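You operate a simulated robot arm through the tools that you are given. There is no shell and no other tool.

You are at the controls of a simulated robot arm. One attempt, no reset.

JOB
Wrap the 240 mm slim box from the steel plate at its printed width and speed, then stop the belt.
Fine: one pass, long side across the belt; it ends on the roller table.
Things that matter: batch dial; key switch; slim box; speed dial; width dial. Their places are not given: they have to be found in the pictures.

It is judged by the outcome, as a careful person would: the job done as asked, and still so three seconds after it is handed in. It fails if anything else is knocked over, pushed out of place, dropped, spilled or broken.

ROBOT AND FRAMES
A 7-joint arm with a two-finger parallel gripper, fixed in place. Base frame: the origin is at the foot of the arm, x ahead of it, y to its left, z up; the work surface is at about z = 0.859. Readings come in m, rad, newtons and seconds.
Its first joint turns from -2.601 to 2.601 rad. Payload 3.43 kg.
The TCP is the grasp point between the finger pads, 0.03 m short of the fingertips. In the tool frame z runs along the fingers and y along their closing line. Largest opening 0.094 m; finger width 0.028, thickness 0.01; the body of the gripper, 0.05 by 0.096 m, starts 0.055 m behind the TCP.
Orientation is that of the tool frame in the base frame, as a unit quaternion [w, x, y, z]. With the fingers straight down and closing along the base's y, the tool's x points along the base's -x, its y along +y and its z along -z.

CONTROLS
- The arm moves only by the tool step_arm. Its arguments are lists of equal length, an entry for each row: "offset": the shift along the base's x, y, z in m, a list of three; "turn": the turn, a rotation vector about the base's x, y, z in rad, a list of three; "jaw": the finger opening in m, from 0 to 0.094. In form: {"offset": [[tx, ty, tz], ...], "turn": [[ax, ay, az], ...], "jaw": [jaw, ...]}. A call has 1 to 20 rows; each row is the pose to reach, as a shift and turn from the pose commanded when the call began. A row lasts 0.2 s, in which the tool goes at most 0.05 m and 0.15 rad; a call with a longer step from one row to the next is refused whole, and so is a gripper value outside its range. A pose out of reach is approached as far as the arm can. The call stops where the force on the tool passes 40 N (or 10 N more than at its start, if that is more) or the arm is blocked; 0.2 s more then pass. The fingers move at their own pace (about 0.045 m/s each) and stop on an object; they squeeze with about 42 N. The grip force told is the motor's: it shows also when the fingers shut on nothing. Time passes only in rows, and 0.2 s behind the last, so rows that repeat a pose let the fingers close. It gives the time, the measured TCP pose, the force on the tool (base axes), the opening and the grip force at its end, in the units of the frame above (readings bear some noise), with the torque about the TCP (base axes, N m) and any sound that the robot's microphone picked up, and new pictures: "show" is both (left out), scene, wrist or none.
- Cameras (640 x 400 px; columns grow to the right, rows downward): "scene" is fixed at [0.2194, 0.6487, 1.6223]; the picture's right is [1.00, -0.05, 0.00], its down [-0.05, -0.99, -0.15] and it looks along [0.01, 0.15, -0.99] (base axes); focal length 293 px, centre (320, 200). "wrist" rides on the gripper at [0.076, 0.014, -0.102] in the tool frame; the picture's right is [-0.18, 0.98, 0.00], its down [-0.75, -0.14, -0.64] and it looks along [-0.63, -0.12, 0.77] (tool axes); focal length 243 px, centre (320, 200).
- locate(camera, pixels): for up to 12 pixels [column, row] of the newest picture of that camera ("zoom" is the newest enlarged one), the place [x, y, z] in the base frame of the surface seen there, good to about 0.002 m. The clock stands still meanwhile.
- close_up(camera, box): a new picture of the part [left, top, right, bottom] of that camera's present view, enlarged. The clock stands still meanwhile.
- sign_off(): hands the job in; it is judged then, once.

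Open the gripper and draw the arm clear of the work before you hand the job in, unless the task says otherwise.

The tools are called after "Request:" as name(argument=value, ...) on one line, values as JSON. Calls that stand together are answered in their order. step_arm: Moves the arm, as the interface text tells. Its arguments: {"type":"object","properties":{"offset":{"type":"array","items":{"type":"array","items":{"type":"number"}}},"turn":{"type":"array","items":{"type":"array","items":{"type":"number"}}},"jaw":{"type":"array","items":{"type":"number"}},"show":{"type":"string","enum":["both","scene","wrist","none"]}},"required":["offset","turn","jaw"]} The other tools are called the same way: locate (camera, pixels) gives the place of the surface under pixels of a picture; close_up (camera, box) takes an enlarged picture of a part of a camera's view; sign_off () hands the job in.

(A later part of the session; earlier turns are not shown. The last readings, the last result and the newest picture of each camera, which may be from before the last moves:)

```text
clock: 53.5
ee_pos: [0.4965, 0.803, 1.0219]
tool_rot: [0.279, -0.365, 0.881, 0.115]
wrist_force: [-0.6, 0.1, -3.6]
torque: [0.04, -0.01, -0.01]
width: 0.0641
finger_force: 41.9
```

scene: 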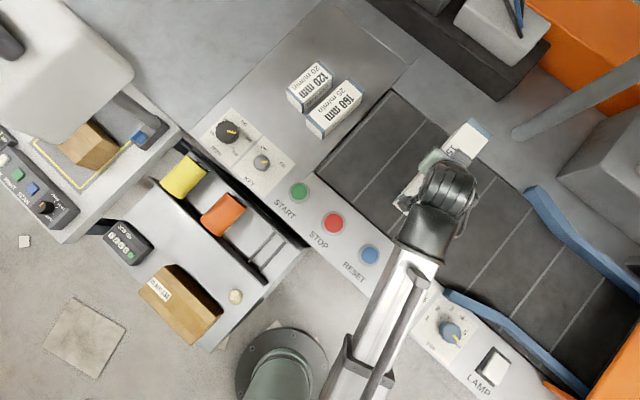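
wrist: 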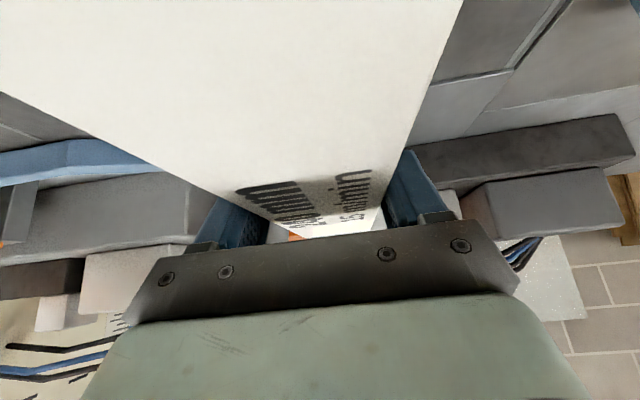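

The box axis is now exactly 45°. I lower it to just above the belt (TCP z≈0.91).

Request:
step_arm(offset=[[0, 0, -0.03], [0, 0, -0.06], [0, 0, -0.085], [0, 0, -0.1], [0, 0, -0.11], [0, 0, -0.11]], turn=[[0, 0, 0], [0, 0, 0], [0, 0, 0], [0, 0, 0], [0, 0, 0], [0, 0, 0]], jaw=[0.04, 0.04, 0.04, 0.04, 0.04, 0.04])

Request:
close_up(camera="scene", box=[340, 80, 560, 290])

```text
clock: 54.9
ee_pos: [0.4961, 0.8051, 0.9125]
tool_rot: [0.279, -0.365, 0.881, 0.115]
wrist_force: [0.4, -0.9, -4.7]
torque: [0.04, -0.03, 0.01]
width: 0.0642
finger_force: 42.0
```

scene: 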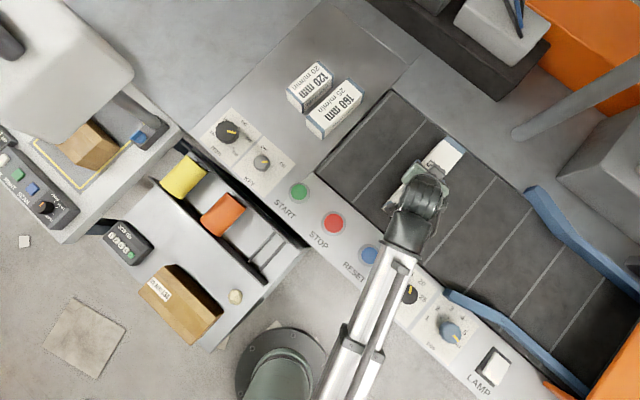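
wrist: 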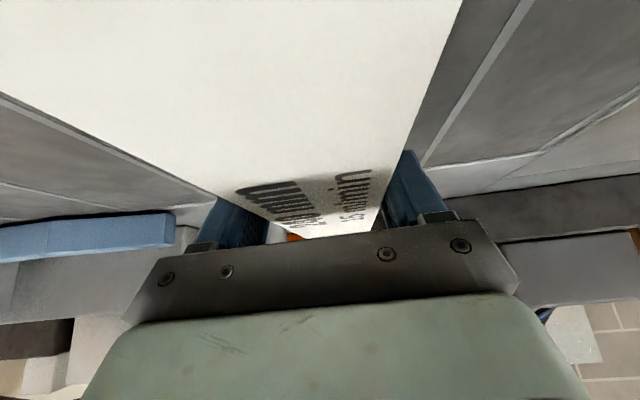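

```text
1.90 times, centred on (450, 185) of scene
```

zoom: 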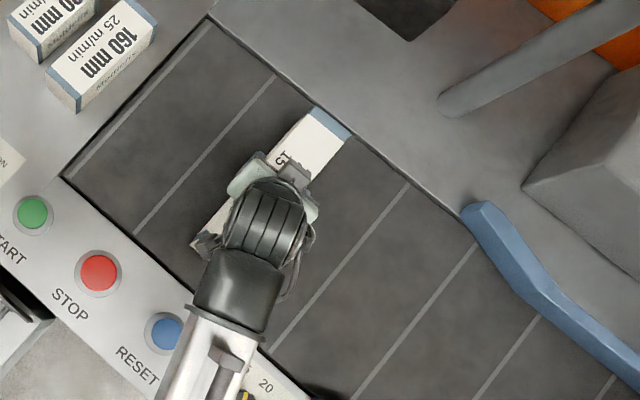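

The box lies parallel to the slats. I locate its visible end corners to verify centring on the belt.

Request:
locate(camera="zoom", pixels=[[316, 108], [346, 136], [311, 104], [352, 138], [200, 240], [196, 246], [205, 232], [350, 150], [407, 186], [208, 258]])

```text
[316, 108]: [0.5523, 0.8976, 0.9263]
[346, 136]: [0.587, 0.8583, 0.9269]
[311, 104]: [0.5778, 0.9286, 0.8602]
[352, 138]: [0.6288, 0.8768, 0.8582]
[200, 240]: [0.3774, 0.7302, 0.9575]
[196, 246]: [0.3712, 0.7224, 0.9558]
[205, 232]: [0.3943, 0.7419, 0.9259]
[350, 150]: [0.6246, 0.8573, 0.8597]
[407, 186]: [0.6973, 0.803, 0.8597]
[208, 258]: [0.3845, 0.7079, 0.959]
```

The box's far end is at n≈1.026 and near end ≈0.80, so it's centred at ≈0.913. I check the rails' inner gap in the narrow part to align well.

Request:
close_up(camera="scene", box=[430, 170, 640, 400])

```text
1.74 times, centred on (535, 285) of scene
```

zoom: 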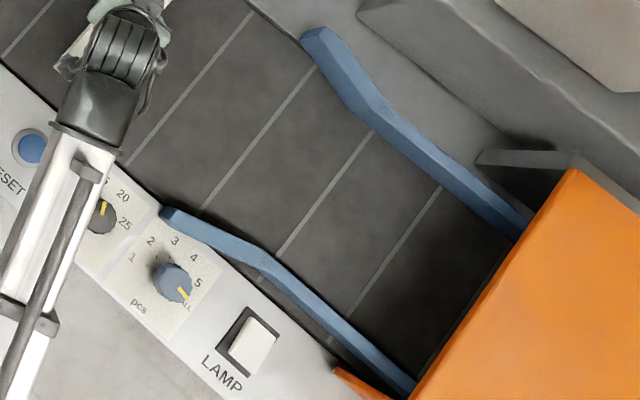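

Request:
locate(camera="zoom", pixels=[[275, 262], [290, 274], [340, 310], [400, 358], [370, 125], [440, 185], [490, 222], [280, 258], [345, 305], [405, 360], [435, 188], [485, 225]])

```text
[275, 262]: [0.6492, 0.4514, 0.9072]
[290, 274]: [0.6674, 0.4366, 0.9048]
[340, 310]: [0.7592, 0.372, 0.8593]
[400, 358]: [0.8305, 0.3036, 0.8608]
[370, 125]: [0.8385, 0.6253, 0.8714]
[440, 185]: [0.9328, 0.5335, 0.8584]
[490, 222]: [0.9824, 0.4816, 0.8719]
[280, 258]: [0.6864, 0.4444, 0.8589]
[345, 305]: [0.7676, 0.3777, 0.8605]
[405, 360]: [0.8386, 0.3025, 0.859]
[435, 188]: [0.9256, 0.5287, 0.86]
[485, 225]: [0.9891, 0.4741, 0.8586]
```

Rail gap is about n=0.785–1.037 (centre 0.911), so the box is well centred. I lower the last ~8 mm and open the jaws.

Request:
step_arm(offset=[[0, 0, -0.004], [0, 0, -0.007], [0, 0, -0.0095], [0, 0, -0.0095]], turn=[[0, 0, 0], [0, 0, 0], [0, 0, 0], [0, 0, 0]], jaw=[0.04, 0.04, 0.04, 0.04], show="none")

```text
clock: 55.9
ee_pos: [0.4962, 0.8058, 0.9041]
tool_rot: [0.279, -0.365, 0.881, 0.115]
wrist_force: [0.3, 0.1, -3.6]
torque: [0.05, -0.03, 0.0]
width: 0.0644
finger_force: 41.7
```

The tool still carries the weight (−3.6 N), so the box is a millimetre or two above the belt. I lower a touch more until it takes load.

Request:
step_arm(offset=[[0, 0, -0.001], [0, 0, -0.002], [0, 0, -0.003]], turn=[[0, 0, 0], [0, 0, 0], [0, 0, 0]], jaw=[0.04, 0.04, 0.04], show="none")

```text
clock: 56.7
ee_pos: [0.495, 0.8051, 0.9022]
tool_rot: [0.279, -0.365, 0.881, 0.114]
wrist_force: [-3.2, 3.0, 8.6]
torque: [-0.97, 0.82, -0.56]
width: 0.064
finger_force: 42.7
```

Contact with the belt (+8.6 N). I open the jaws and then rise vertically.

Request:
step_arm(offset=[[0, 0, 0.001], [0, 0, 0.001], [0, 0, 0.001], [0, 0, 0.001], [0, 0, 0.02], [0, 0, 0.05], [0, 0, 0.08], [0, 0, 0.11]], turn=[[0, 0, 0], [0, 0, 0], [0, 0, 0], [0, 0, 0], [0, 0, 0], [0, 0, 0], [0, 0, 0], [0, 0, 0]], jaw=[0.07, 0.085, 0.09, 0.09, 0.09, 0.09, 0.09, 0.09])

```text
clock: 58.5
ee_pos: [0.4951, 0.8059, 1.0075]
tool_rot: [0.278, -0.365, 0.881, 0.114]
wrist_force: [0.6, -0.4, -0.2]
torque: [0.0, 0.0, 0.02]
width: 0.0903
finger_force: 0.1
```

scene: 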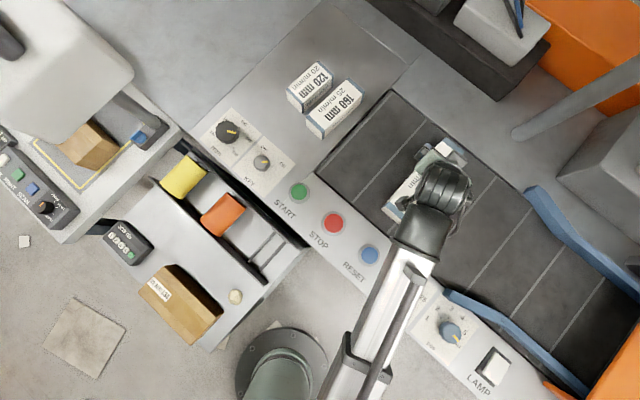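
wrist: 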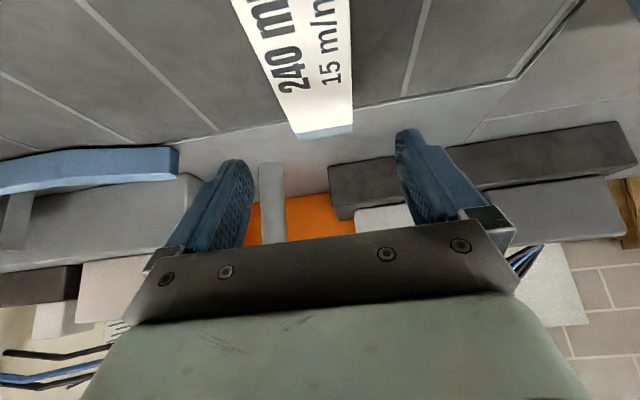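

The box rests on the belt, long side across. Before starting, I untilt and travel over to the tunnel side to look at the outfeed and roller table.

Request:
step_arm(offset=[[0, -0.01, 0.02], [0.01, -0.04, 0.04], [0.02, -0.08, 0.06], [0.03, -0.12, 0.08], [0.04, -0.16, 0.1], [0.05, -0.2, 0.11], [0.065, -0.24, 0.12], [0.08, -0.28, 0.12], [0.095, -0.32, 0.12], [0.11, -0.36, 0.12], [0.13, -0.4, 0.12], [0.15, -0.44, 0.12], [0.17, -0.48, 0.12], [0.19, -0.52, 0.12], [0.21, -0.56, 0.12], [0.23, -0.6, 0.12], [0.24, -0.64, 0.12], [0.25, -0.68, 0.12]], turn=[[-0.06, 0.06, 0], [-0.13, 0.13, 0], [-0.2, 0.2, 0], [-0.27, 0.27, 0], [-0.34, 0.34, 0], [-0.4257, 0.4257, 0], [-0.4257, 0.4257, 0], [-0.4257, 0.4257, 0], [-0.4257, 0.4257, 0], [-0.4257, 0.4257, 0], [-0.4257, 0.4257, 0], [-0.4257, 0.4257, 0], [-0.4257, 0.4257, 0], [-0.4257, 0.4257, 0], [-0.4257, 0.4257, 0], [-0.4257, 0.4257, 0], [-0.4257, 0.4257, 0], [-0.4257, 0.4257, 0]], jaw=[0.09, 0.09, 0.09, 0.09, 0.09, 0.05, 0.03, 0.0, 0.0, 0.0, 0.0, 0.0, 0.0, 0.0, 0.0, 0.0, 0.0, 0.0])

```text
clock: 60.8
ee_pos: [0.6107, 0.4373, 1.1309]
tool_rot: [0.01, -0.381, 0.925, 0.002]
wrist_force: [2.6, 0.6, -2.8]
torque: [0.18, 0.11, 0.09]
width: 0.0
finger_force: 18.7
stopped in row 11: the force on the tool passed its limit at 50 N (the readings are from after the stop); the commanded pose is now the measured one
```

scene: 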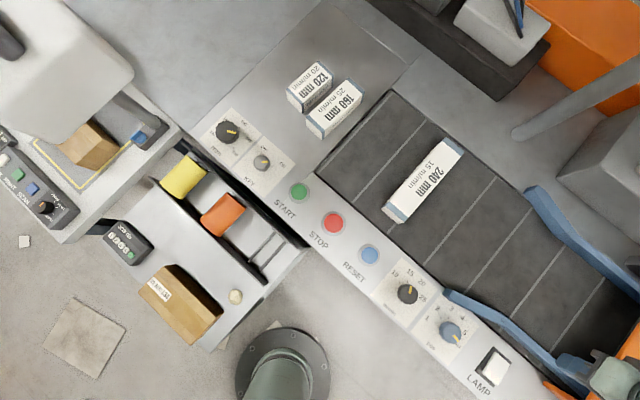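
wrist: 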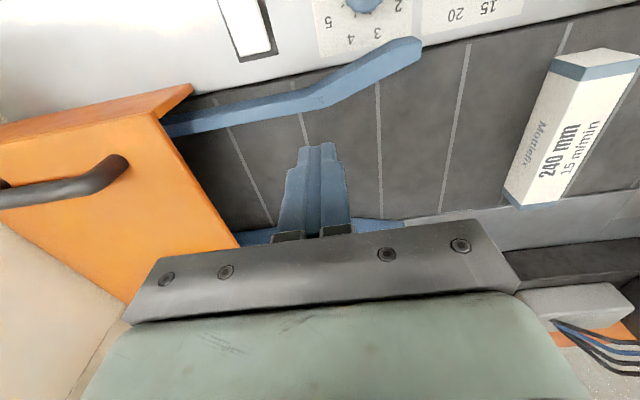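

The call stopped on a brief force spike at (0.61, 0.44, 1.13), yet the readings afterwards are near zero and nothing is visibly touched; the box sits well on the belt at (423,180). I proceed more slowly, a bit lower, toward the outfeed view.

Request:
step_arm(offset=[[0.005, -0.015, 0], [0.01, -0.03, 0], [0.015, -0.05, 0], [0.02, -0.07, 0], [0.025, -0.09, 0], [0.03, -0.11, 0], [0.035, -0.13, 0], [0.04, -0.15, 0]], turn=[[0, 0, 0], [0, 0, 0], [0, 0, 0], [0, 0, 0], [0, 0, 0], [0, 0, 0], [0, 0, 0], [0, 0, 0]], jaw=[0.0, 0.0, 0.0, 0.0, 0.0, 0.0, 0.0, 0.0])

```text
clock: 61.3
ee_pos: [0.6194, 0.4175, 1.1331]
tool_rot: [0.012, -0.379, 0.925, 0.005]
wrist_force: [5.2, 1.4, -9.1]
torque: [0.29, 0.04, 0.16]
width: 0.0
finger_force: 33.2
stopped in row 2: the force on the tool passed its limit at 43 N (the readings are from after the stop); the commanded pose is now the measured one
```

scene: 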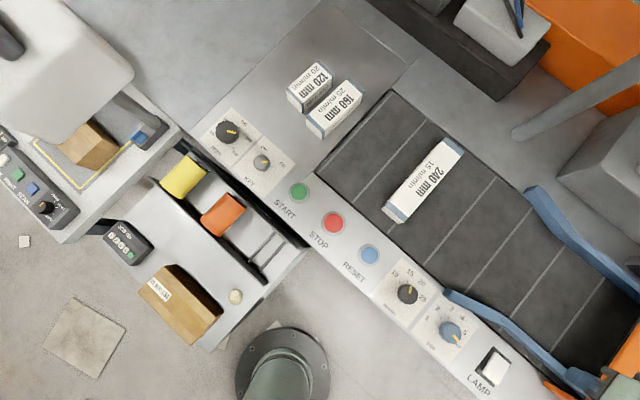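
wrist: 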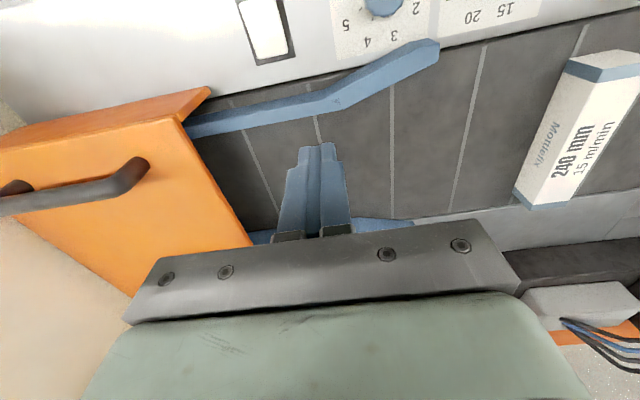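

The small residual (down and outward) with the camera bracket facing inward suggests the bracket is touching the forearm at this folded pose. I back off toward where it was free and yaw the tool by −1 rad to move the bracket sideways.

Request:
step_arm(offset=[[-0.01, 0.03, -0.01], [-0.02, 0.06, -0.02], [-0.03, 0.09, -0.03], [-0.03, 0.09, -0.03], [-0.03, 0.09, -0.03], [-0.03, 0.09, -0.03], [-0.03, 0.09, -0.03], [-0.03, 0.09, -0.03], [-0.03, 0.09, -0.03], [-0.03, 0.09, -0.03], [-0.03, 0.09, -0.03]], turn=[[0, 0, 0], [0, 0, 0], [0, 0, 0], [0, 0, -0.13], [0, 0, -0.26], [0, 0, -0.39], [0, 0, -0.52], [0, 0, -0.65], [0, 0, -0.78], [0, 0, -0.91], [0, 0, -1.04]], jaw=[0.0, 0.0, 0.0, 0.0, 0.0, 0.0, 0.0, 0.0, 0.0, 0.0, 0.0], show="wrist")

```text
clock: 63.7
ee_pos: [0.5889, 0.5083, 1.1039]
tool_rot: [0.011, 0.132, 0.991, -0.001]
wrist_force: [0.8, 0.2, 0.5]
torque: [-0.05, -0.02, 0.0]
width: 0.0
finger_force: 33.1
```

wrist: 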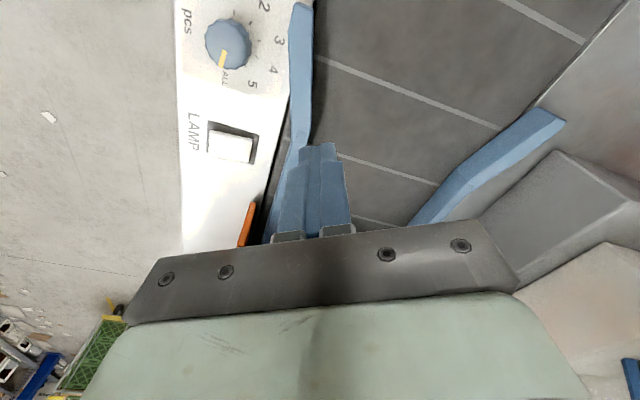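

Clear now. I continue toward (0.72, 0.15, 1.12) in small steps and look again.

Request:
step_arm(offset=[[0.015, -0.035, 0.0], [0.03, -0.07, 0.005], [0.045, -0.105, 0.01], [0.06, -0.14, 0.01], [0.075, -0.175, 0.01], [0.09, -0.21, 0.01], [0.105, -0.25, 0.01], [0.12, -0.29, 0.01], [0.13, -0.33, 0.01], [0.13, -0.37, 0.01], [0.13, -0.41, 0.01], [0.13, -0.45, 0.01]], turn=[[0, 0, -0.06], [0, 0, -0.12], [0, 0, -0.18], [0, 0, -0.24], [0, 0, -0.3], [0, 0, -0.36], [0, 0, -0.42], [0, 0, -0.48], [0, 0, -0.54], [0, 0, -0.6], [0, 0, -0.66], [0, 0, -0.72]], jaw=[0.0, 0.0, 0.0, 0.0, 0.0, 0.0, 0.0, 0.0, 0.0, 0.0, 0.0, 0.0], show="wrist")

```text
clock: 66.3
ee_pos: [0.7179, 0.0575, 1.1136]
tool_rot: [0.009, 0.473, 0.881, -0.006]
wrist_force: [-0.7, 0.3, -0.2]
torque: [0.01, -0.01, -0.02]
width: 0.0
finger_force: 33.4
```

wrist: 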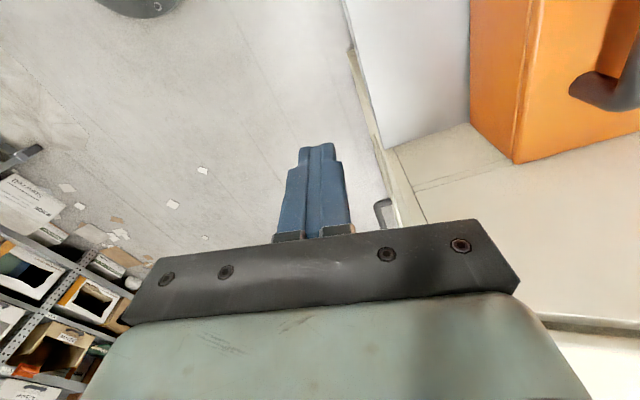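

I see the machine's front face and open floor. I continue toward (0.74, −0.28, 1.1) to look past the heat block.

Request:
step_arm(offset=[[0.0, -0.035, 0.0], [0.0, -0.07, 0.0], [0.0, -0.105, 0.0], [0.0, -0.14, 0.0], [0.0, -0.175, 0.0], [0.0, -0.21, 0.0], [0.0, -0.25, 0.0], [0.0, -0.29, 0.0], [0.0, -0.33, 0.0]], turn=[[0, 0, 0], [0, 0, 0], [0, 0, 0], [0, 0, 0], [0, 0, 0], [0, 0, 0], [0, 0, 0], [0, 0, 0], [0, 0, 0]], jaw=[0.0, 0.0, 0.0, 0.0, 0.0, 0.0, 0.0, 0.0, 0.0], show="wrist")

```text
clock: 68.3
ee_pos: [0.7208, -0.2738, 1.1134]
tool_rot: [0.009, 0.472, 0.882, -0.005]
wrist_force: [-0.5, 0.7, -0.4]
torque: [0.04, 0.0, 0.01]
width: 0.0
finger_force: 33.2
```

wrist: 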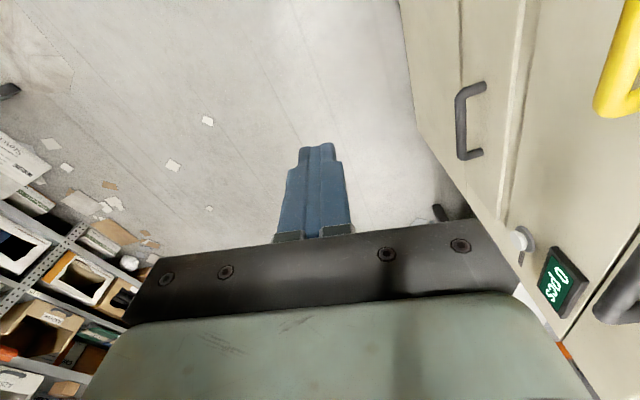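

A counter display reading "0 pcs" is visible at (563,285) on the heat block. I locate a few points there to understand the extents.

Request:
locate(camera="wrist", pixels=[[563, 285], [615, 80], [420, 100], [470, 120], [520, 240], [600, 380], [625, 300], [560, 345], [440, 212], [630, 180]])

Request:
close_up(camera="wrist", box=[480, 180, 640, 400])

```text
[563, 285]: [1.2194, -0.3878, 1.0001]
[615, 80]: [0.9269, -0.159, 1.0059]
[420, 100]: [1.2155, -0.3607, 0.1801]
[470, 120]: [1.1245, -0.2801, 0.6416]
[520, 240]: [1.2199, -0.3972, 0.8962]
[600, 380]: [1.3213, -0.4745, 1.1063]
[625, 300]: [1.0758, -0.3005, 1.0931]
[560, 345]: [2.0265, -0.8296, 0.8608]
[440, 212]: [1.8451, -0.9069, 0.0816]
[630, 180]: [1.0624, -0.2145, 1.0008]
```

```text
1.82 times, centred on (560, 290) of wrist
```

zoom: 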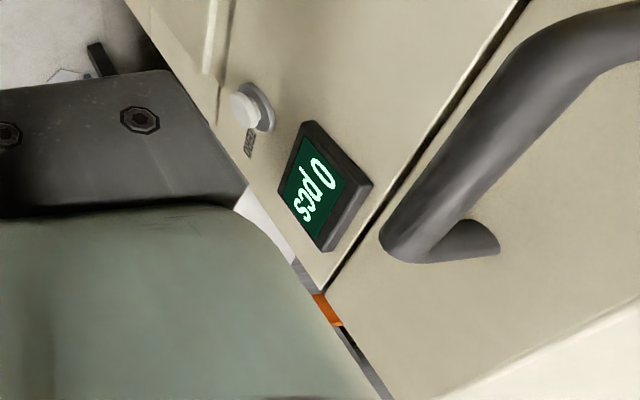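

The counter reads "0 pcs" and the roller table lies beyond the heat tunnel (light surface at z≈0.86). Now I travel back toward the START button, retracing the same path.

Request:
step_arm(offset=[[0.0, 0.04, 0.0], [0.0, 0.08, 0.0], [0.0, 0.12, 0.0], [0.0, 0.16, 0.0], [0.0, 0.2, 0.0], [0.0, 0.24, 0.0], [0.0, 0.28, 0.0], [0.0, 0.32, 0.0], [0.0, 0.36, 0.0], [0.0, 0.4, 0.0], [-0.01, 0.44, 0.0], [-0.025, 0.48, 0.0], [-0.04, 0.52, 0.0], [-0.055, 0.56, 0.0], [-0.07, 0.6, 0.0], [-0.085, 0.64, 0.0], [-0.1, 0.68, 0.0], [-0.12, 0.715, -0.01], [-0.145, 0.745, -0.02], [-0.17, 0.775, -0.03]], turn=[[0, 0, 0], [0, 0, 0], [0, 0, 0], [0, 0, 0], [0, 0, 0], [0, 0, 0], [0, 0, 0], [0, 0, 0], [0, 0, 0], [0, 0, 0], [0, 0, 0.05], [0, 0, 0.1], [0, 0, 0.15], [0, 0, 0.2], [0, 0, 0.25], [0, 0, 0.3], [0, 0, 0.35], [0, 0, 0.4], [0, 0, 0.45], [0, 0, 0.5]], jaw=[0.0, 0.0, 0.0, 0.0, 0.0, 0.0, 0.0, 0.0, 0.0, 0.0, 0.0, 0.0, 0.0, 0.0, 0.0, 0.0, 0.0, 0.0, 0.0, 0.0])

```text
clock: 72.5
ee_pos: [0.5467, 0.5041, 1.0805]
tool_rot: [0.01, 0.24, 0.971, -0.004]
wrist_force: [-0.2, 0.1, -0.9]
torque: [0.0, 0.0, 0.01]
width: 0.0
finger_force: 33.3
```

scene: 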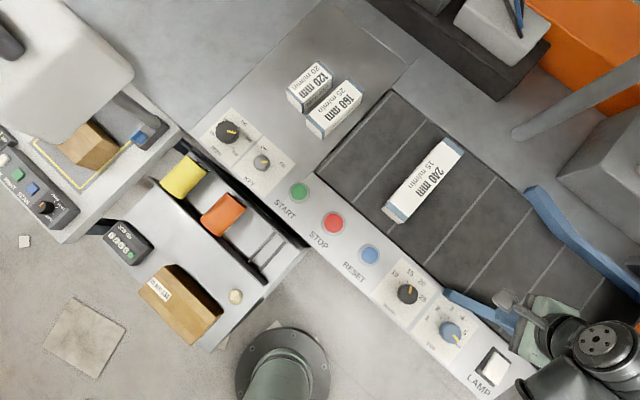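
wrist: 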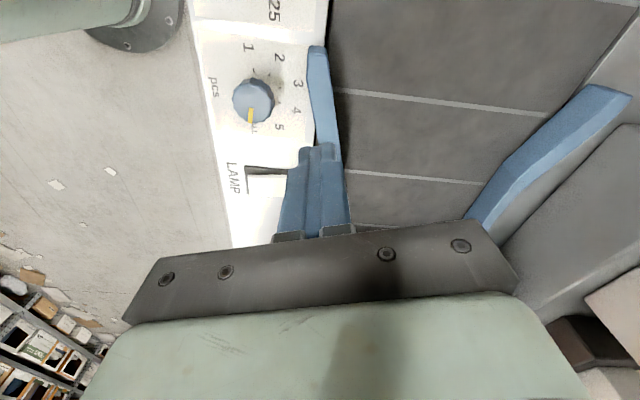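

Box position unchanged. I move to above START (0.174, 0.787).

Request:
step_arm(offset=[[-0.034, 0.02, 0], [-0.068, 0.045, 0], [-0.102, 0.07, 0], [-0.136, 0.095, -0.01], [-0.17, 0.12, -0.02], [-0.204, 0.147, -0.03], [-0.238, 0.174, -0.04], [-0.272, 0.201, -0.055], [-0.306, 0.228, -0.07], [-0.34, 0.256, -0.085], [-0.3727, 0.283, -0.1], [-0.3727, 0.283, -0.1]], turn=[[0, 0, 0], [0, 0, 0], [0, 0, 0], [0, 0, 0], [0, 0, 0], [0, 0, 0], [0, 0, 0], [0, 0, 0], [0, 0, 0], [0, 0, 0], [0, 0, 0], [0, 0, 0]], jaw=[0.0, 0.0, 0.0, 0.0, 0.0, 0.0, 0.0, 0.0, 0.0, 0.0, 0.0, 0.0])

```text
clock: 75.1
ee_pos: [0.1744, 0.7855, 0.9835]
tool_rot: [0.01, 0.24, 0.971, -0.004]
wrist_force: [-0.4, -0.6, -0.2]
torque: [-0.04, 0.02, 0.01]
width: 0.0
finger_force: 33.1
```

scene: 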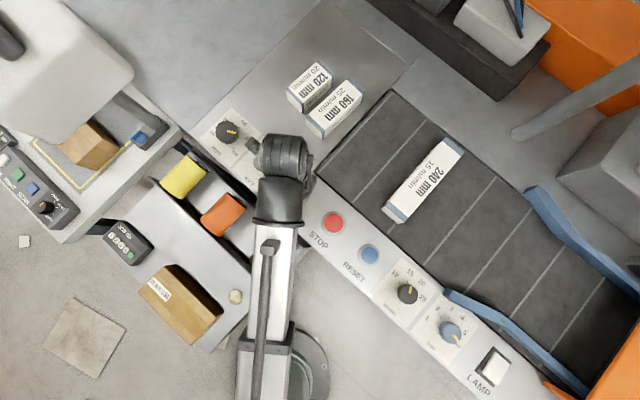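
wrist: 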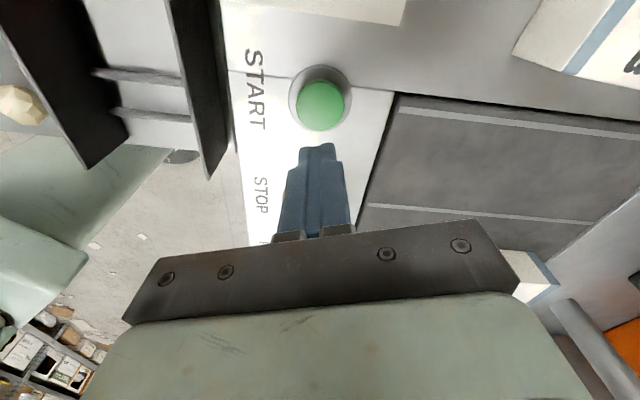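

The START cap shows at (321,105). I locate its edges with the wrist camera to fix the centre.

Request:
locate(camera="wrist", pixels=[[300, 106], [343, 106], [321, 85], [321, 127], [321, 106]])

```text
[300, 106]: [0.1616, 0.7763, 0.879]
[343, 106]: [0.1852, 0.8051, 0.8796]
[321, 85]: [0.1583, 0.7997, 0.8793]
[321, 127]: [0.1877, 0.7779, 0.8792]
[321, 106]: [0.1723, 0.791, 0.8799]
```

START centre is (0.173, 0.790), cap at z≈0.8795. I press down with the closed fingers to about 6–8 mm past contact, and come back up.

Request:
step_arm(offset=[[-0.0014, 0.0045, -0.03], [-0.0014, 0.0045, -0.055], [-0.0014, 0.0045, -0.07], [-0.0014, 0.0045, -0.076], [-0.0014, 0.0045, -0.08], [-0.0014, 0.0045, -0.08], [-0.0014, 0.0045, -0.06], [-0.0014, 0.0045, -0.03]], turn=[[0, 0, 0], [0, 0, 0], [0, 0, 0], [0, 0, 0], [0, 0, 0], [0, 0, 0], [0, 0, 0], [0, 0, 0]], jaw=[0.0, 0.0, 0.0, 0.0, 0.0, 0.0, 0.0, 0.0])

```text
clock: 76.9
ee_pos: [0.1748, 0.7883, 0.9517]
tool_rot: [0.011, 0.239, 0.971, -0.004]
wrist_force: [0.1, 0.6, -0.4]
torque: [0.01, -0.02, 0.03]
width: 0.0
finger_force: 32.8
heard: click
```

scene: 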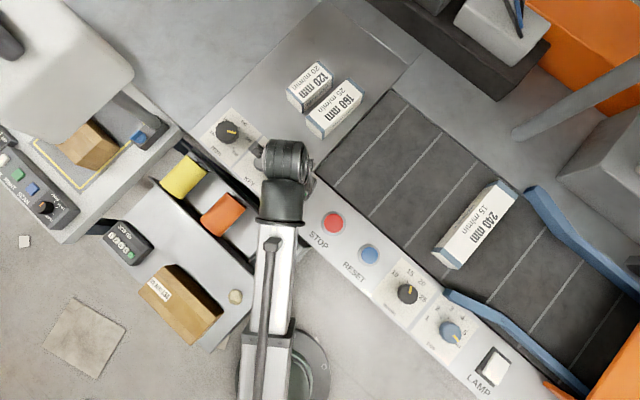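
wrist: 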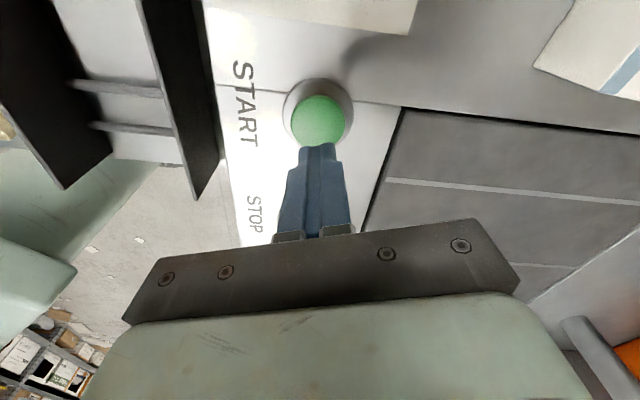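

Click heard and the belt is moving; the box is entering the rails straight. Meanwhile I move above STOP (≈(0.259, 0.702)), ready but not pressing.

Request:
step_arm(offset=[[0.02, -0.02, 0.02], [0.045, -0.045, 0.03], [0.07, -0.07, 0.03], [0.084, -0.086, 0.03]], turn=[[0, 0, 0], [0, 0, 0], [0, 0, 0], [0, 0, 0]], jaw=[0.0, 0.0, 0.0, 0.0])

```text
clock: 77.9
ee_pos: [0.259, 0.702, 0.9832]
tool_rot: [0.01, 0.239, 0.971, -0.004]
wrist_force: [0.2, -0.2, -0.4]
torque: [0.02, -0.02, -0.03]
width: 0.0
finger_force: 33.1
```

scene: 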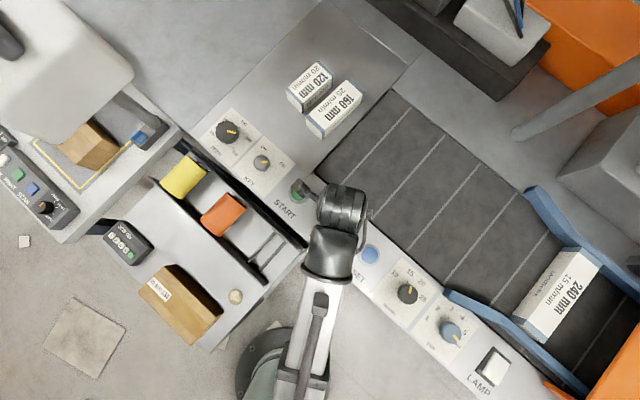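
wrist: 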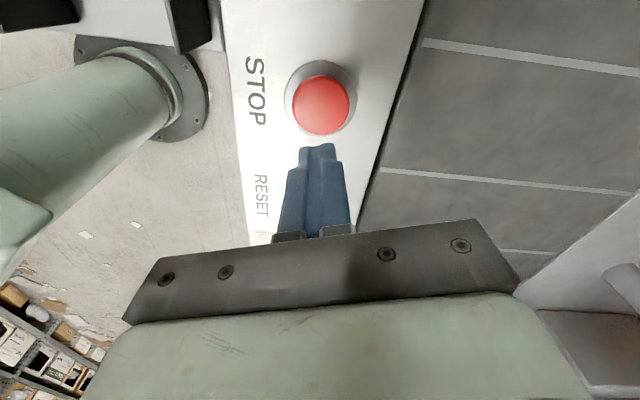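

The box is passing between the rails at about 0.25 m/s, square to the belt. I wait in place a few seconds while it goes through.

Request:
step_arm(offset=[[0, 0, 0], [0, 0, 0], [0, 0, 0], [0, 0, 0], [0, 0, 0], [0, 0, 0], [0, 0, 0], [0, 0, 0], [0, 0, 0], [0, 0, 0], [0, 0, 0], [0, 0, 0]], turn=[[0, 0, 0], [0, 0, 0], [0, 0, 0], [0, 0, 0], [0, 0, 0], [0, 0, 0], [0, 0, 0], [0, 0, 0], [0, 0, 0], [0, 0, 0], [0, 0, 0], [0, 0, 0]], jaw=[0, 0, 0, 0, 0, 0, 0, 0, 0, 0, 0, 0])

```text
clock: 80.5
ee_pos: [0.2597, 0.7012, 0.9818]
tool_rot: [0.011, 0.239, 0.971, -0.003]
wrist_force: [-0.4, 0.6, -0.6]
torque: [-0.02, 0.05, 0.0]
width: 0.0002
finger_force: 32.9
```

scene: 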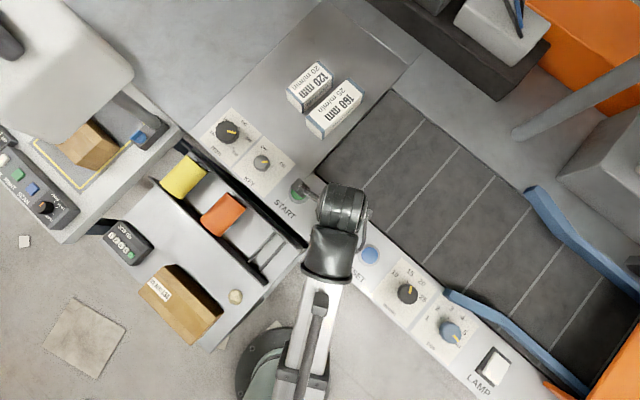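
wrist: 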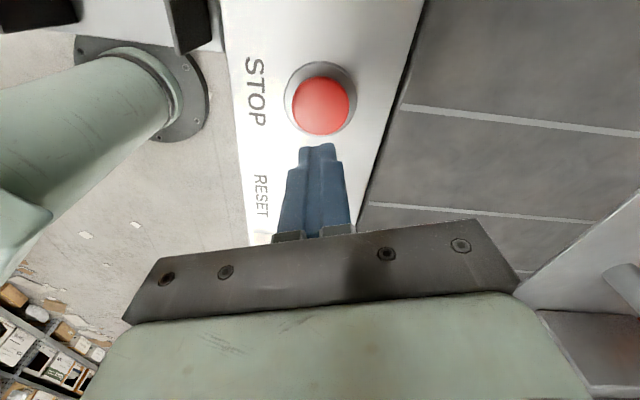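

The box is inside the tunnel and the belt still runs. I wait another ~4 s, listening.

Request:
step_arm(offset=[[0, 0, 0], [0, 0, 0], [0, 0, 0], [0, 0, 0], [0, 0, 0], [0, 0, 0], [0, 0, 0], [0, 0, 0], [0, 0, 0], [0, 0, 0], [0, 0, 0], [0, 0, 0], [0, 0, 0], [0, 0, 0], [0, 0, 0], [0, 0, 0], [0, 0, 0], [0, 0, 0], [0, 0, 0], [0, 0, 0]], turn=[[0, 0, 0], [0, 0, 0], [0, 0, 0], [0, 0, 0], [0, 0, 0], [0, 0, 0], [0, 0, 0], [0, 0, 0], [0, 0, 0], [0, 0, 0], [0, 0, 0], [0, 0, 0], [0, 0, 0], [0, 0, 0], [0, 0, 0], [0, 0, 0], [0, 0, 0], [0, 0, 0], [0, 0, 0], [0, 0, 0]], jaw=[0, 0, 0, 0, 0, 0, 0, 0, 0, 0, 0, 0, 0, 0, 0, 0, 0, 0, 0, 0])

```text
clock: 84.7
ee_pos: [0.2592, 0.702, 0.9829]
tool_rot: [0.01, 0.239, 0.971, -0.003]
wrist_force: [0.1, -0.1, -0.5]
torque: [0.0, -0.02, 0.03]
width: 0.0
finger_force: 32.3
```

scene: 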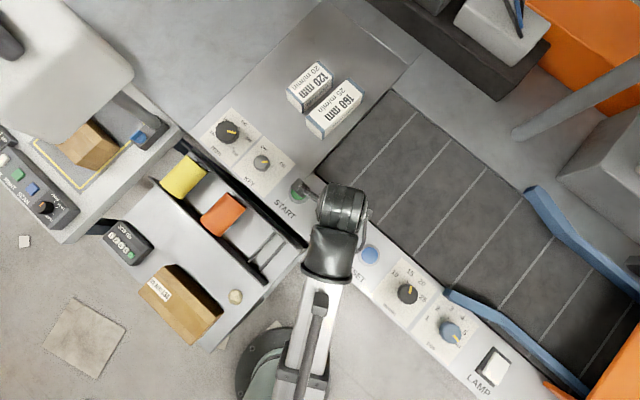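
wrist: 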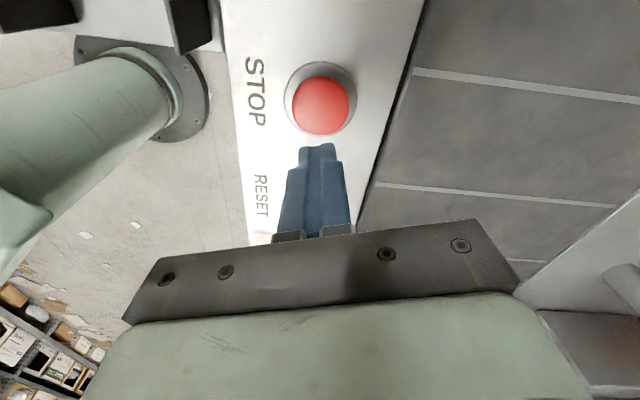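

The belt still runs (slat lines keep shifting). Before stopping it I go look at the outfeed/counter to confirm the box is out, retracing the earlier path.

Request:
step_arm(offset=[[0.035, -0.025, 0.02], [0.07, -0.05, 0.04], [0.105, -0.075, 0.06], [0.14, -0.1, 0.075], [0.175, -0.125, 0.085], [0.21, -0.15, 0.095], [0.25, -0.175, 0.1], [0.285, -0.2, 0.1], [0.31, -0.225, 0.11], [0.33, -0.26, 0.12], [0.345, -0.3, 0.125], [0.36, -0.34, 0.125], [0.375, -0.38, 0.125], [0.39, -0.42, 0.125], [0.405, -0.46, 0.125], [0.42, -0.5, 0.125], [0.435, -0.54, 0.125], [0.45, -0.58, 0.125], [0.46, -0.62, 0.125], [0.46, -0.66, 0.125]], turn=[[0, 0, 0], [0, 0, 0], [0, 0, 0], [0, 0, 0], [0, 0, 0], [0, 0, 0], [0, 0, 0], [0, 0, 0], [0, 0, -0.05], [0, 0, -0.1], [0, 0, -0.15], [0, 0, -0.2], [0, 0, -0.25], [0, 0, -0.3], [0, 0, -0.35], [0, 0, -0.4], [0, 0, -0.45], [0, 0, -0.5], [0, 0, -0.5], [0, 0, -0.5]], jaw=[0, 0, 0, 0, 0, 0, 0, 0, 0, 0, 0, 0, 0, 0, 0, 0, 0, 0, 0, 0], show="wrist")

```text
clock: 88.9
ee_pos: [0.7217, 0.0418, 1.1114]
tool_rot: [0.009, 0.472, 0.881, -0.006]
wrist_force: [0.3, -0.1, 0.2]
torque: [0.0, 0.01, 0.01]
width: 0.0001
finger_force: 33.1
```

wrist: 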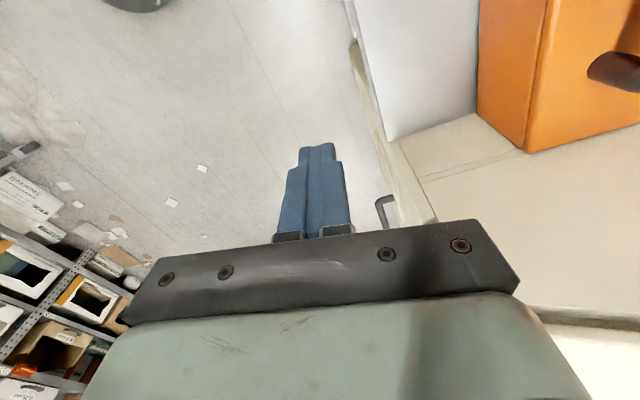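

I continue further along −y to about (0.70, −0.48) so the roller table beyond the heat tunnel comes into view on the right side.

Request:
step_arm(offset=[[0.0, -0.04, 0.0], [0.0, -0.08, 0.0], [0.0, -0.12, 0.0], [0.0, -0.16, 0.0], [0.0, -0.2, 0.0], [0.0, -0.24, 0.0], [0.0, -0.28, 0.0], [0.0, -0.32, 0.0], [0.0, -0.36, 0.0], [0.0, -0.4, 0.0], [-0.01, -0.44, 0.0], [-0.02, -0.48, 0.0], [-0.02, -0.52, 0.0]], turn=[[0, 0, 0], [0, 0, 0], [0, 0, 0], [0, 0, 0], [0, 0, 0], [0, 0, 0], [0, 0, 0], [0, 0, 0], [0, 0, 0], [0, 0, 0], [0, 0, 0], [0, 0, 0], [0, 0, 0]], jaw=[0, 0, 0, 0, 0, 0, 0, 0, 0, 0, 0, 0, 0])

Request:
close_up(camera="wrist", box=[400, 100, 640, 400])

```text
clock: 91.7
ee_pos: [0.6998, -0.4749, 1.1052]
tool_rot: [0.01, 0.473, 0.881, -0.007]
wrist_force: [-0.8, -0.2, -0.6]
torque: [-0.02, -0.01, -0.02]
width: 0.0
finger_force: 33.1
```

scene: 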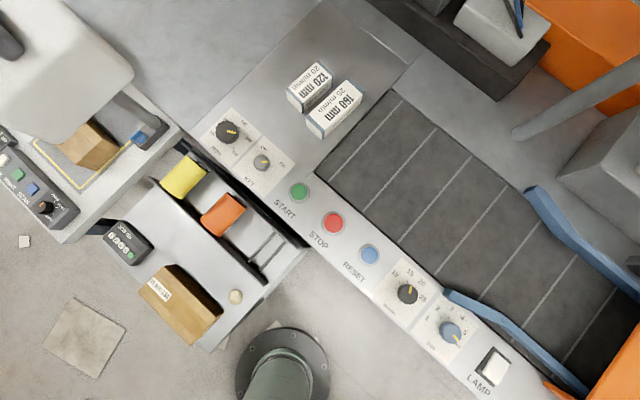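
wrist: 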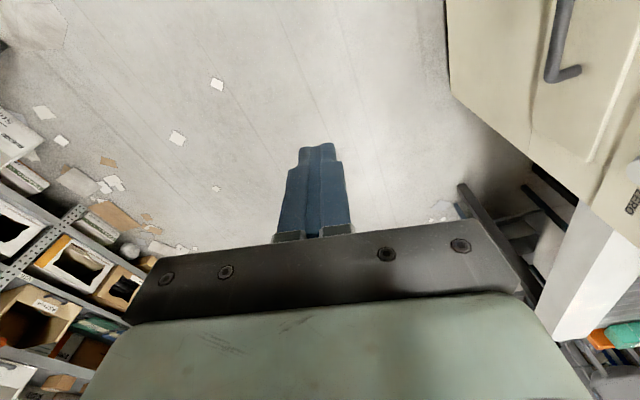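

```text
1.33 times, centred on (520, 250) of wrist
```

zoom: 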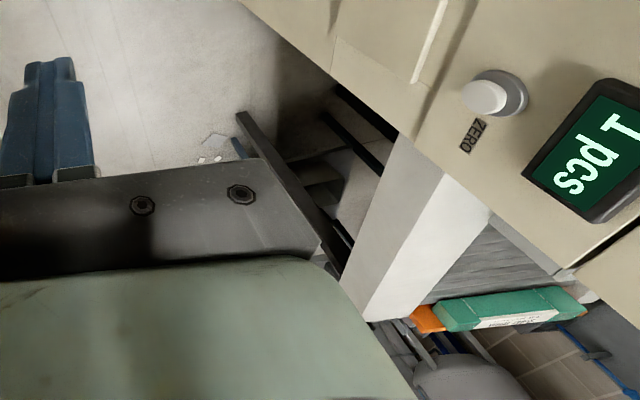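

The counter now reads "1 pcs". I enlarge the area to the right to see the roller table and the box.

Request:
close_up(camera="wrist", box=[540, 200, 640, 360])

Request:
locate(camera="wrist", pixels=[[620, 335], [600, 340], [575, 300], [600, 250], [635, 200], [590, 370], [630, 390]])

```text
2.50 times, centred on (590, 280) of wrist
```

zoom: 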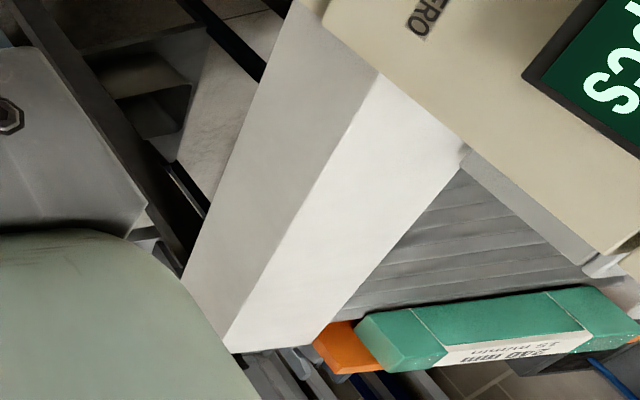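

```text
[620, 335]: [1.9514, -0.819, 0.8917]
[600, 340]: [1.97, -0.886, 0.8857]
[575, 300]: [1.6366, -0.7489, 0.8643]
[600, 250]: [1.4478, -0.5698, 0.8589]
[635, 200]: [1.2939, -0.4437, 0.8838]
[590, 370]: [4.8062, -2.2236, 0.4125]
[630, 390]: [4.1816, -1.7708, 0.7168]
```

The box, now wrapped in green film with its "240 mm / 15 m/min" label showing, rests at the end stop of the roller table, and the counter is 1. I now head back to press STOP.

Request:
step_arm(offset=[[0.0, 0.04, 0.0], [0.01, 0.08, 0.0], [0.02, 0.12, 0.0], [0.02, 0.16, 0.0], [0.02, 0.2, 0.0], [0.02, 0.24, 0.0], [0.02, 0.28, 0.0], [0.02, 0.32, 0.0], [0.02, 0.36, 0.0], [0.02, 0.4, 0.0], [0.02, 0.44, 0.0], [0.02, 0.48, 0.0], [0.02, 0.52, 0.0], [0.02, 0.56, 0.0], [0.015, 0.6, 0.0], [0.005, 0.64, 0.0], [-0.01, 0.68, 0.0], [-0.025, 0.72, 0.0], [-0.04, 0.76, 0.0], [-0.055, 0.8, 0.0]], turn=[[0, 0, 0], [0, 0, 0], [0, 0, 0], [0, 0, 0], [0, 0, 0], [0, 0, 0], [0, 0, 0], [0, 0, 0], [0, 0, 0], [0, 0, 0], [0, 0, 0], [0, 0, 0], [0, 0, 0.05], [0, 0, 0.1], [0, 0, 0.15], [0, 0, 0.2], [0, 0, 0.25], [0, 0, 0.3], [0, 0, 0.35], [0, 0, 0.4]], jaw=[0, 0, 0, 0, 0, 0, 0, 0, 0, 0, 0, 0, 0, 0, 0, 0, 0, 0, 0, 0], show="none")

```text
clock: 95.9
ee_pos: [0.6439, 0.3238, 1.1096]
tool_rot: [0.01, 0.287, 0.958, -0.004]
wrist_force: [-0.3, 0.9, -1.0]
torque: [-0.02, 0.0, 0.03]
width: 0.0
finger_force: 33.0
```

Continuing back to above STOP.

Request:
step_arm(offset=[[-0.02, 0.037, 0.0], [-0.04, 0.074, 0.0], [-0.06, 0.11, 0.0], [-0.08, 0.145, -0.01], [-0.1, 0.178, -0.02], [-0.135, 0.2, -0.03], [-0.17, 0.225, -0.04], [-0.205, 0.25, -0.05], [-0.24, 0.275, -0.065], [-0.275, 0.3, -0.08], [-0.31, 0.325, -0.095], [-0.345, 0.35, -0.11], [-0.385, 0.378, -0.125], [-0.385, 0.378, -0.125]], turn=[[0, 0, 0.05], [0, 0, 0.1], [0, 0, 0.1], [0, 0, 0.1], [0, 0, 0.1], [0, 0, 0.1], [0, 0, 0.1], [0, 0, 0.1], [0, 0, 0.1], [0, 0, 0.1], [0, 0, 0.1], [0, 0, 0.1], [0, 0, 0.1], [0, 0, 0.1]], jaw=[0, 0, 0, 0, 0, 0, 0, 0, 0, 0, 0, 0, 0, 0])

Request:
locate(camera="wrist", pixels=[[300, 106], [343, 106], [321, 85], [321, 127], [321, 106]])

```text
refused: row 13 steps farther than a row can; nothing moved
```

```text
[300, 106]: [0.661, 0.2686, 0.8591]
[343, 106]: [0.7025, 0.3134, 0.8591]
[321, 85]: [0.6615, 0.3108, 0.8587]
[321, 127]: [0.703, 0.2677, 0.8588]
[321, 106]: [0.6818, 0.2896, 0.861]
```

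One row was slightly too long; I resend with smaller last steps.

Request:
step_arm(offset=[[-0.02, 0.037, 0.0], [-0.04, 0.074, 0.0], [-0.06, 0.11, 0.0], [-0.08, 0.145, -0.01], [-0.1, 0.178, -0.02], [-0.135, 0.2, -0.03], [-0.17, 0.225, -0.04], [-0.205, 0.25, -0.05], [-0.24, 0.275, -0.065], [-0.275, 0.3, -0.08], [-0.31, 0.325, -0.095], [-0.345, 0.35, -0.11], [-0.37, 0.368, -0.12], [-0.385, 0.378, -0.125]], turn=[[0, 0, 0.05], [0, 0, 0.1], [0, 0, 0.1], [0, 0, 0.1], [0, 0, 0.1], [0, 0, 0.1], [0, 0, 0.1], [0, 0, 0.1], [0, 0, 0.1], [0, 0, 0.1], [0, 0, 0.1], [0, 0, 0.1], [0, 0, 0.1], [0, 0, 0.1]], jaw=[0, 0, 0, 0, 0, 0, 0, 0, 0, 0, 0, 0, 0, 0])

```text
clock: 98.9
ee_pos: [0.2583, 0.7013, 0.9783]
tool_rot: [0.011, 0.239, 0.971, -0.003]
wrist_force: [0.3, 0.7, -0.3]
torque: [-0.01, -0.01, 0.03]
width: 0.0001
finger_force: 32.6
```

scene: 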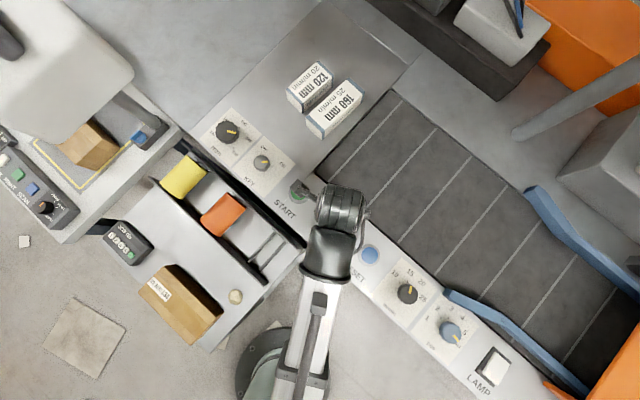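
wrist: 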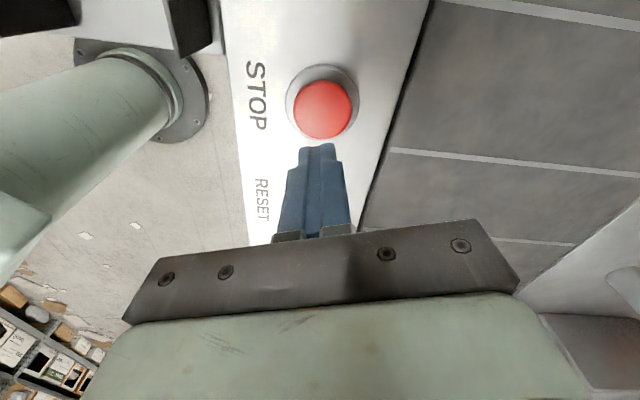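

The STOP cap is at (322,110) in the wrist view; I locate its edges for the centre.

Request:
locate(camera="wrist", pixels=[[298, 109], [346, 109], [322, 86], [322, 134], [322, 110]])

```text
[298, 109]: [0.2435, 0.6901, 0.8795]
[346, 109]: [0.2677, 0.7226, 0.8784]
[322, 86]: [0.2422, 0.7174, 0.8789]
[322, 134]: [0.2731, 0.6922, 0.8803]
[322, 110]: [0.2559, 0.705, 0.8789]
```

STOP centre is (0.2565, 0.7055). I press it like START and rise.

Request:
step_arm(offset=[[-0.002, 0.004, -0.03], [-0.002, 0.004, -0.055], [-0.002, 0.004, -0.067], [-0.002, 0.004, -0.073], [-0.002, 0.004, -0.077], [-0.002, 0.004, -0.077], [-0.002, 0.004, -0.06], [-0.002, 0.004, -0.03], [-0.002, 0.004, 0.0]], turn=[[0, 0, 0], [0, 0, 0], [0, 0, 0], [0, 0, 0], [0, 0, 0], [0, 0, 0], [0, 0, 0], [0, 0, 0], [0, 0, 0]], jaw=[0, 0, 0, 0, 0, 0, 0, 0, 0])

```text
clock: 100.9
ee_pos: [0.2569, 0.7076, 0.9814]
tool_rot: [0.012, 0.239, 0.971, -0.004]
wrist_force: [0.7, 0.8, -0.6]
torque: [-0.04, -0.02, -0.02]
width: 0.0002
finger_force: 33.5
heard: click
```

scene: 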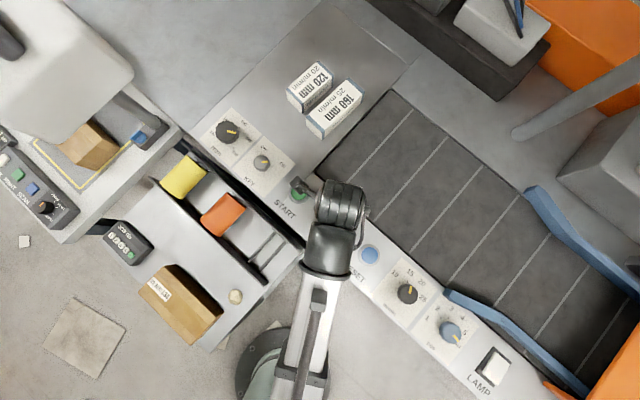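
wrist: 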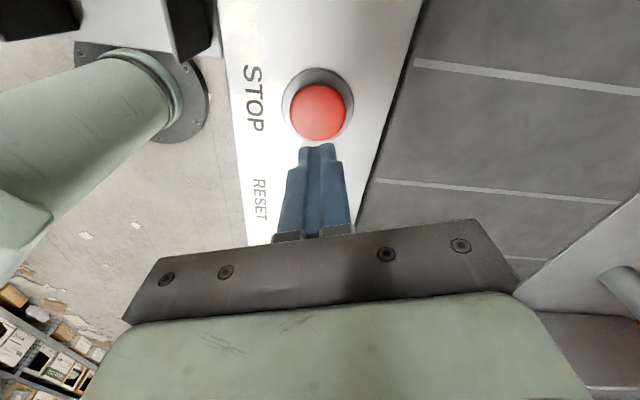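

Click heard. I raise, open the gripper and watch for a second whether the slat lines (e.g. the one at wrist (520,75)) remain still.

Request:
step_arm(offset=[[0, 0, 0], [0, 0, 0], [0, 0, 0], [0, 0, 0], [0, 0, 0]], turn=[[0, 0, 0], [0, 0, 0], [0, 0, 0], [0, 0, 0], [0, 0, 0]], jaw=[0.02, 0.05, 0.07, 0.09, 0.09])

```text
clock: 102.1
ee_pos: [0.2561, 0.706, 0.9802]
tool_rot: [0.011, 0.24, 0.971, -0.004]
wrist_force: [0.2, -0.3, 0.3]
torque: [0.02, -0.02, 0.0]
width: 0.0897
finger_force: 0.0
```

scene: 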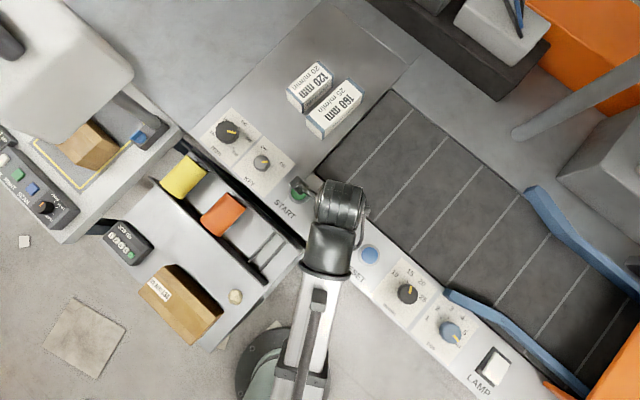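
wrist: 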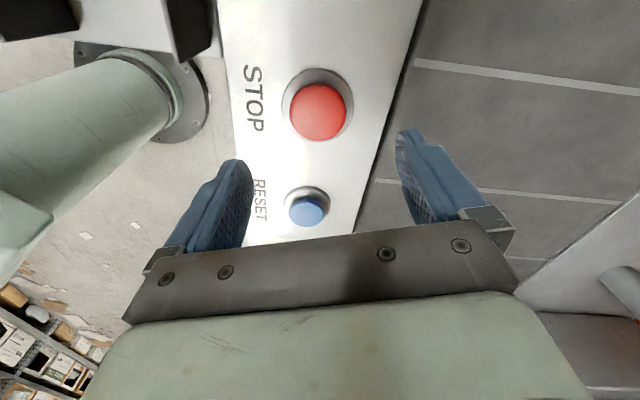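

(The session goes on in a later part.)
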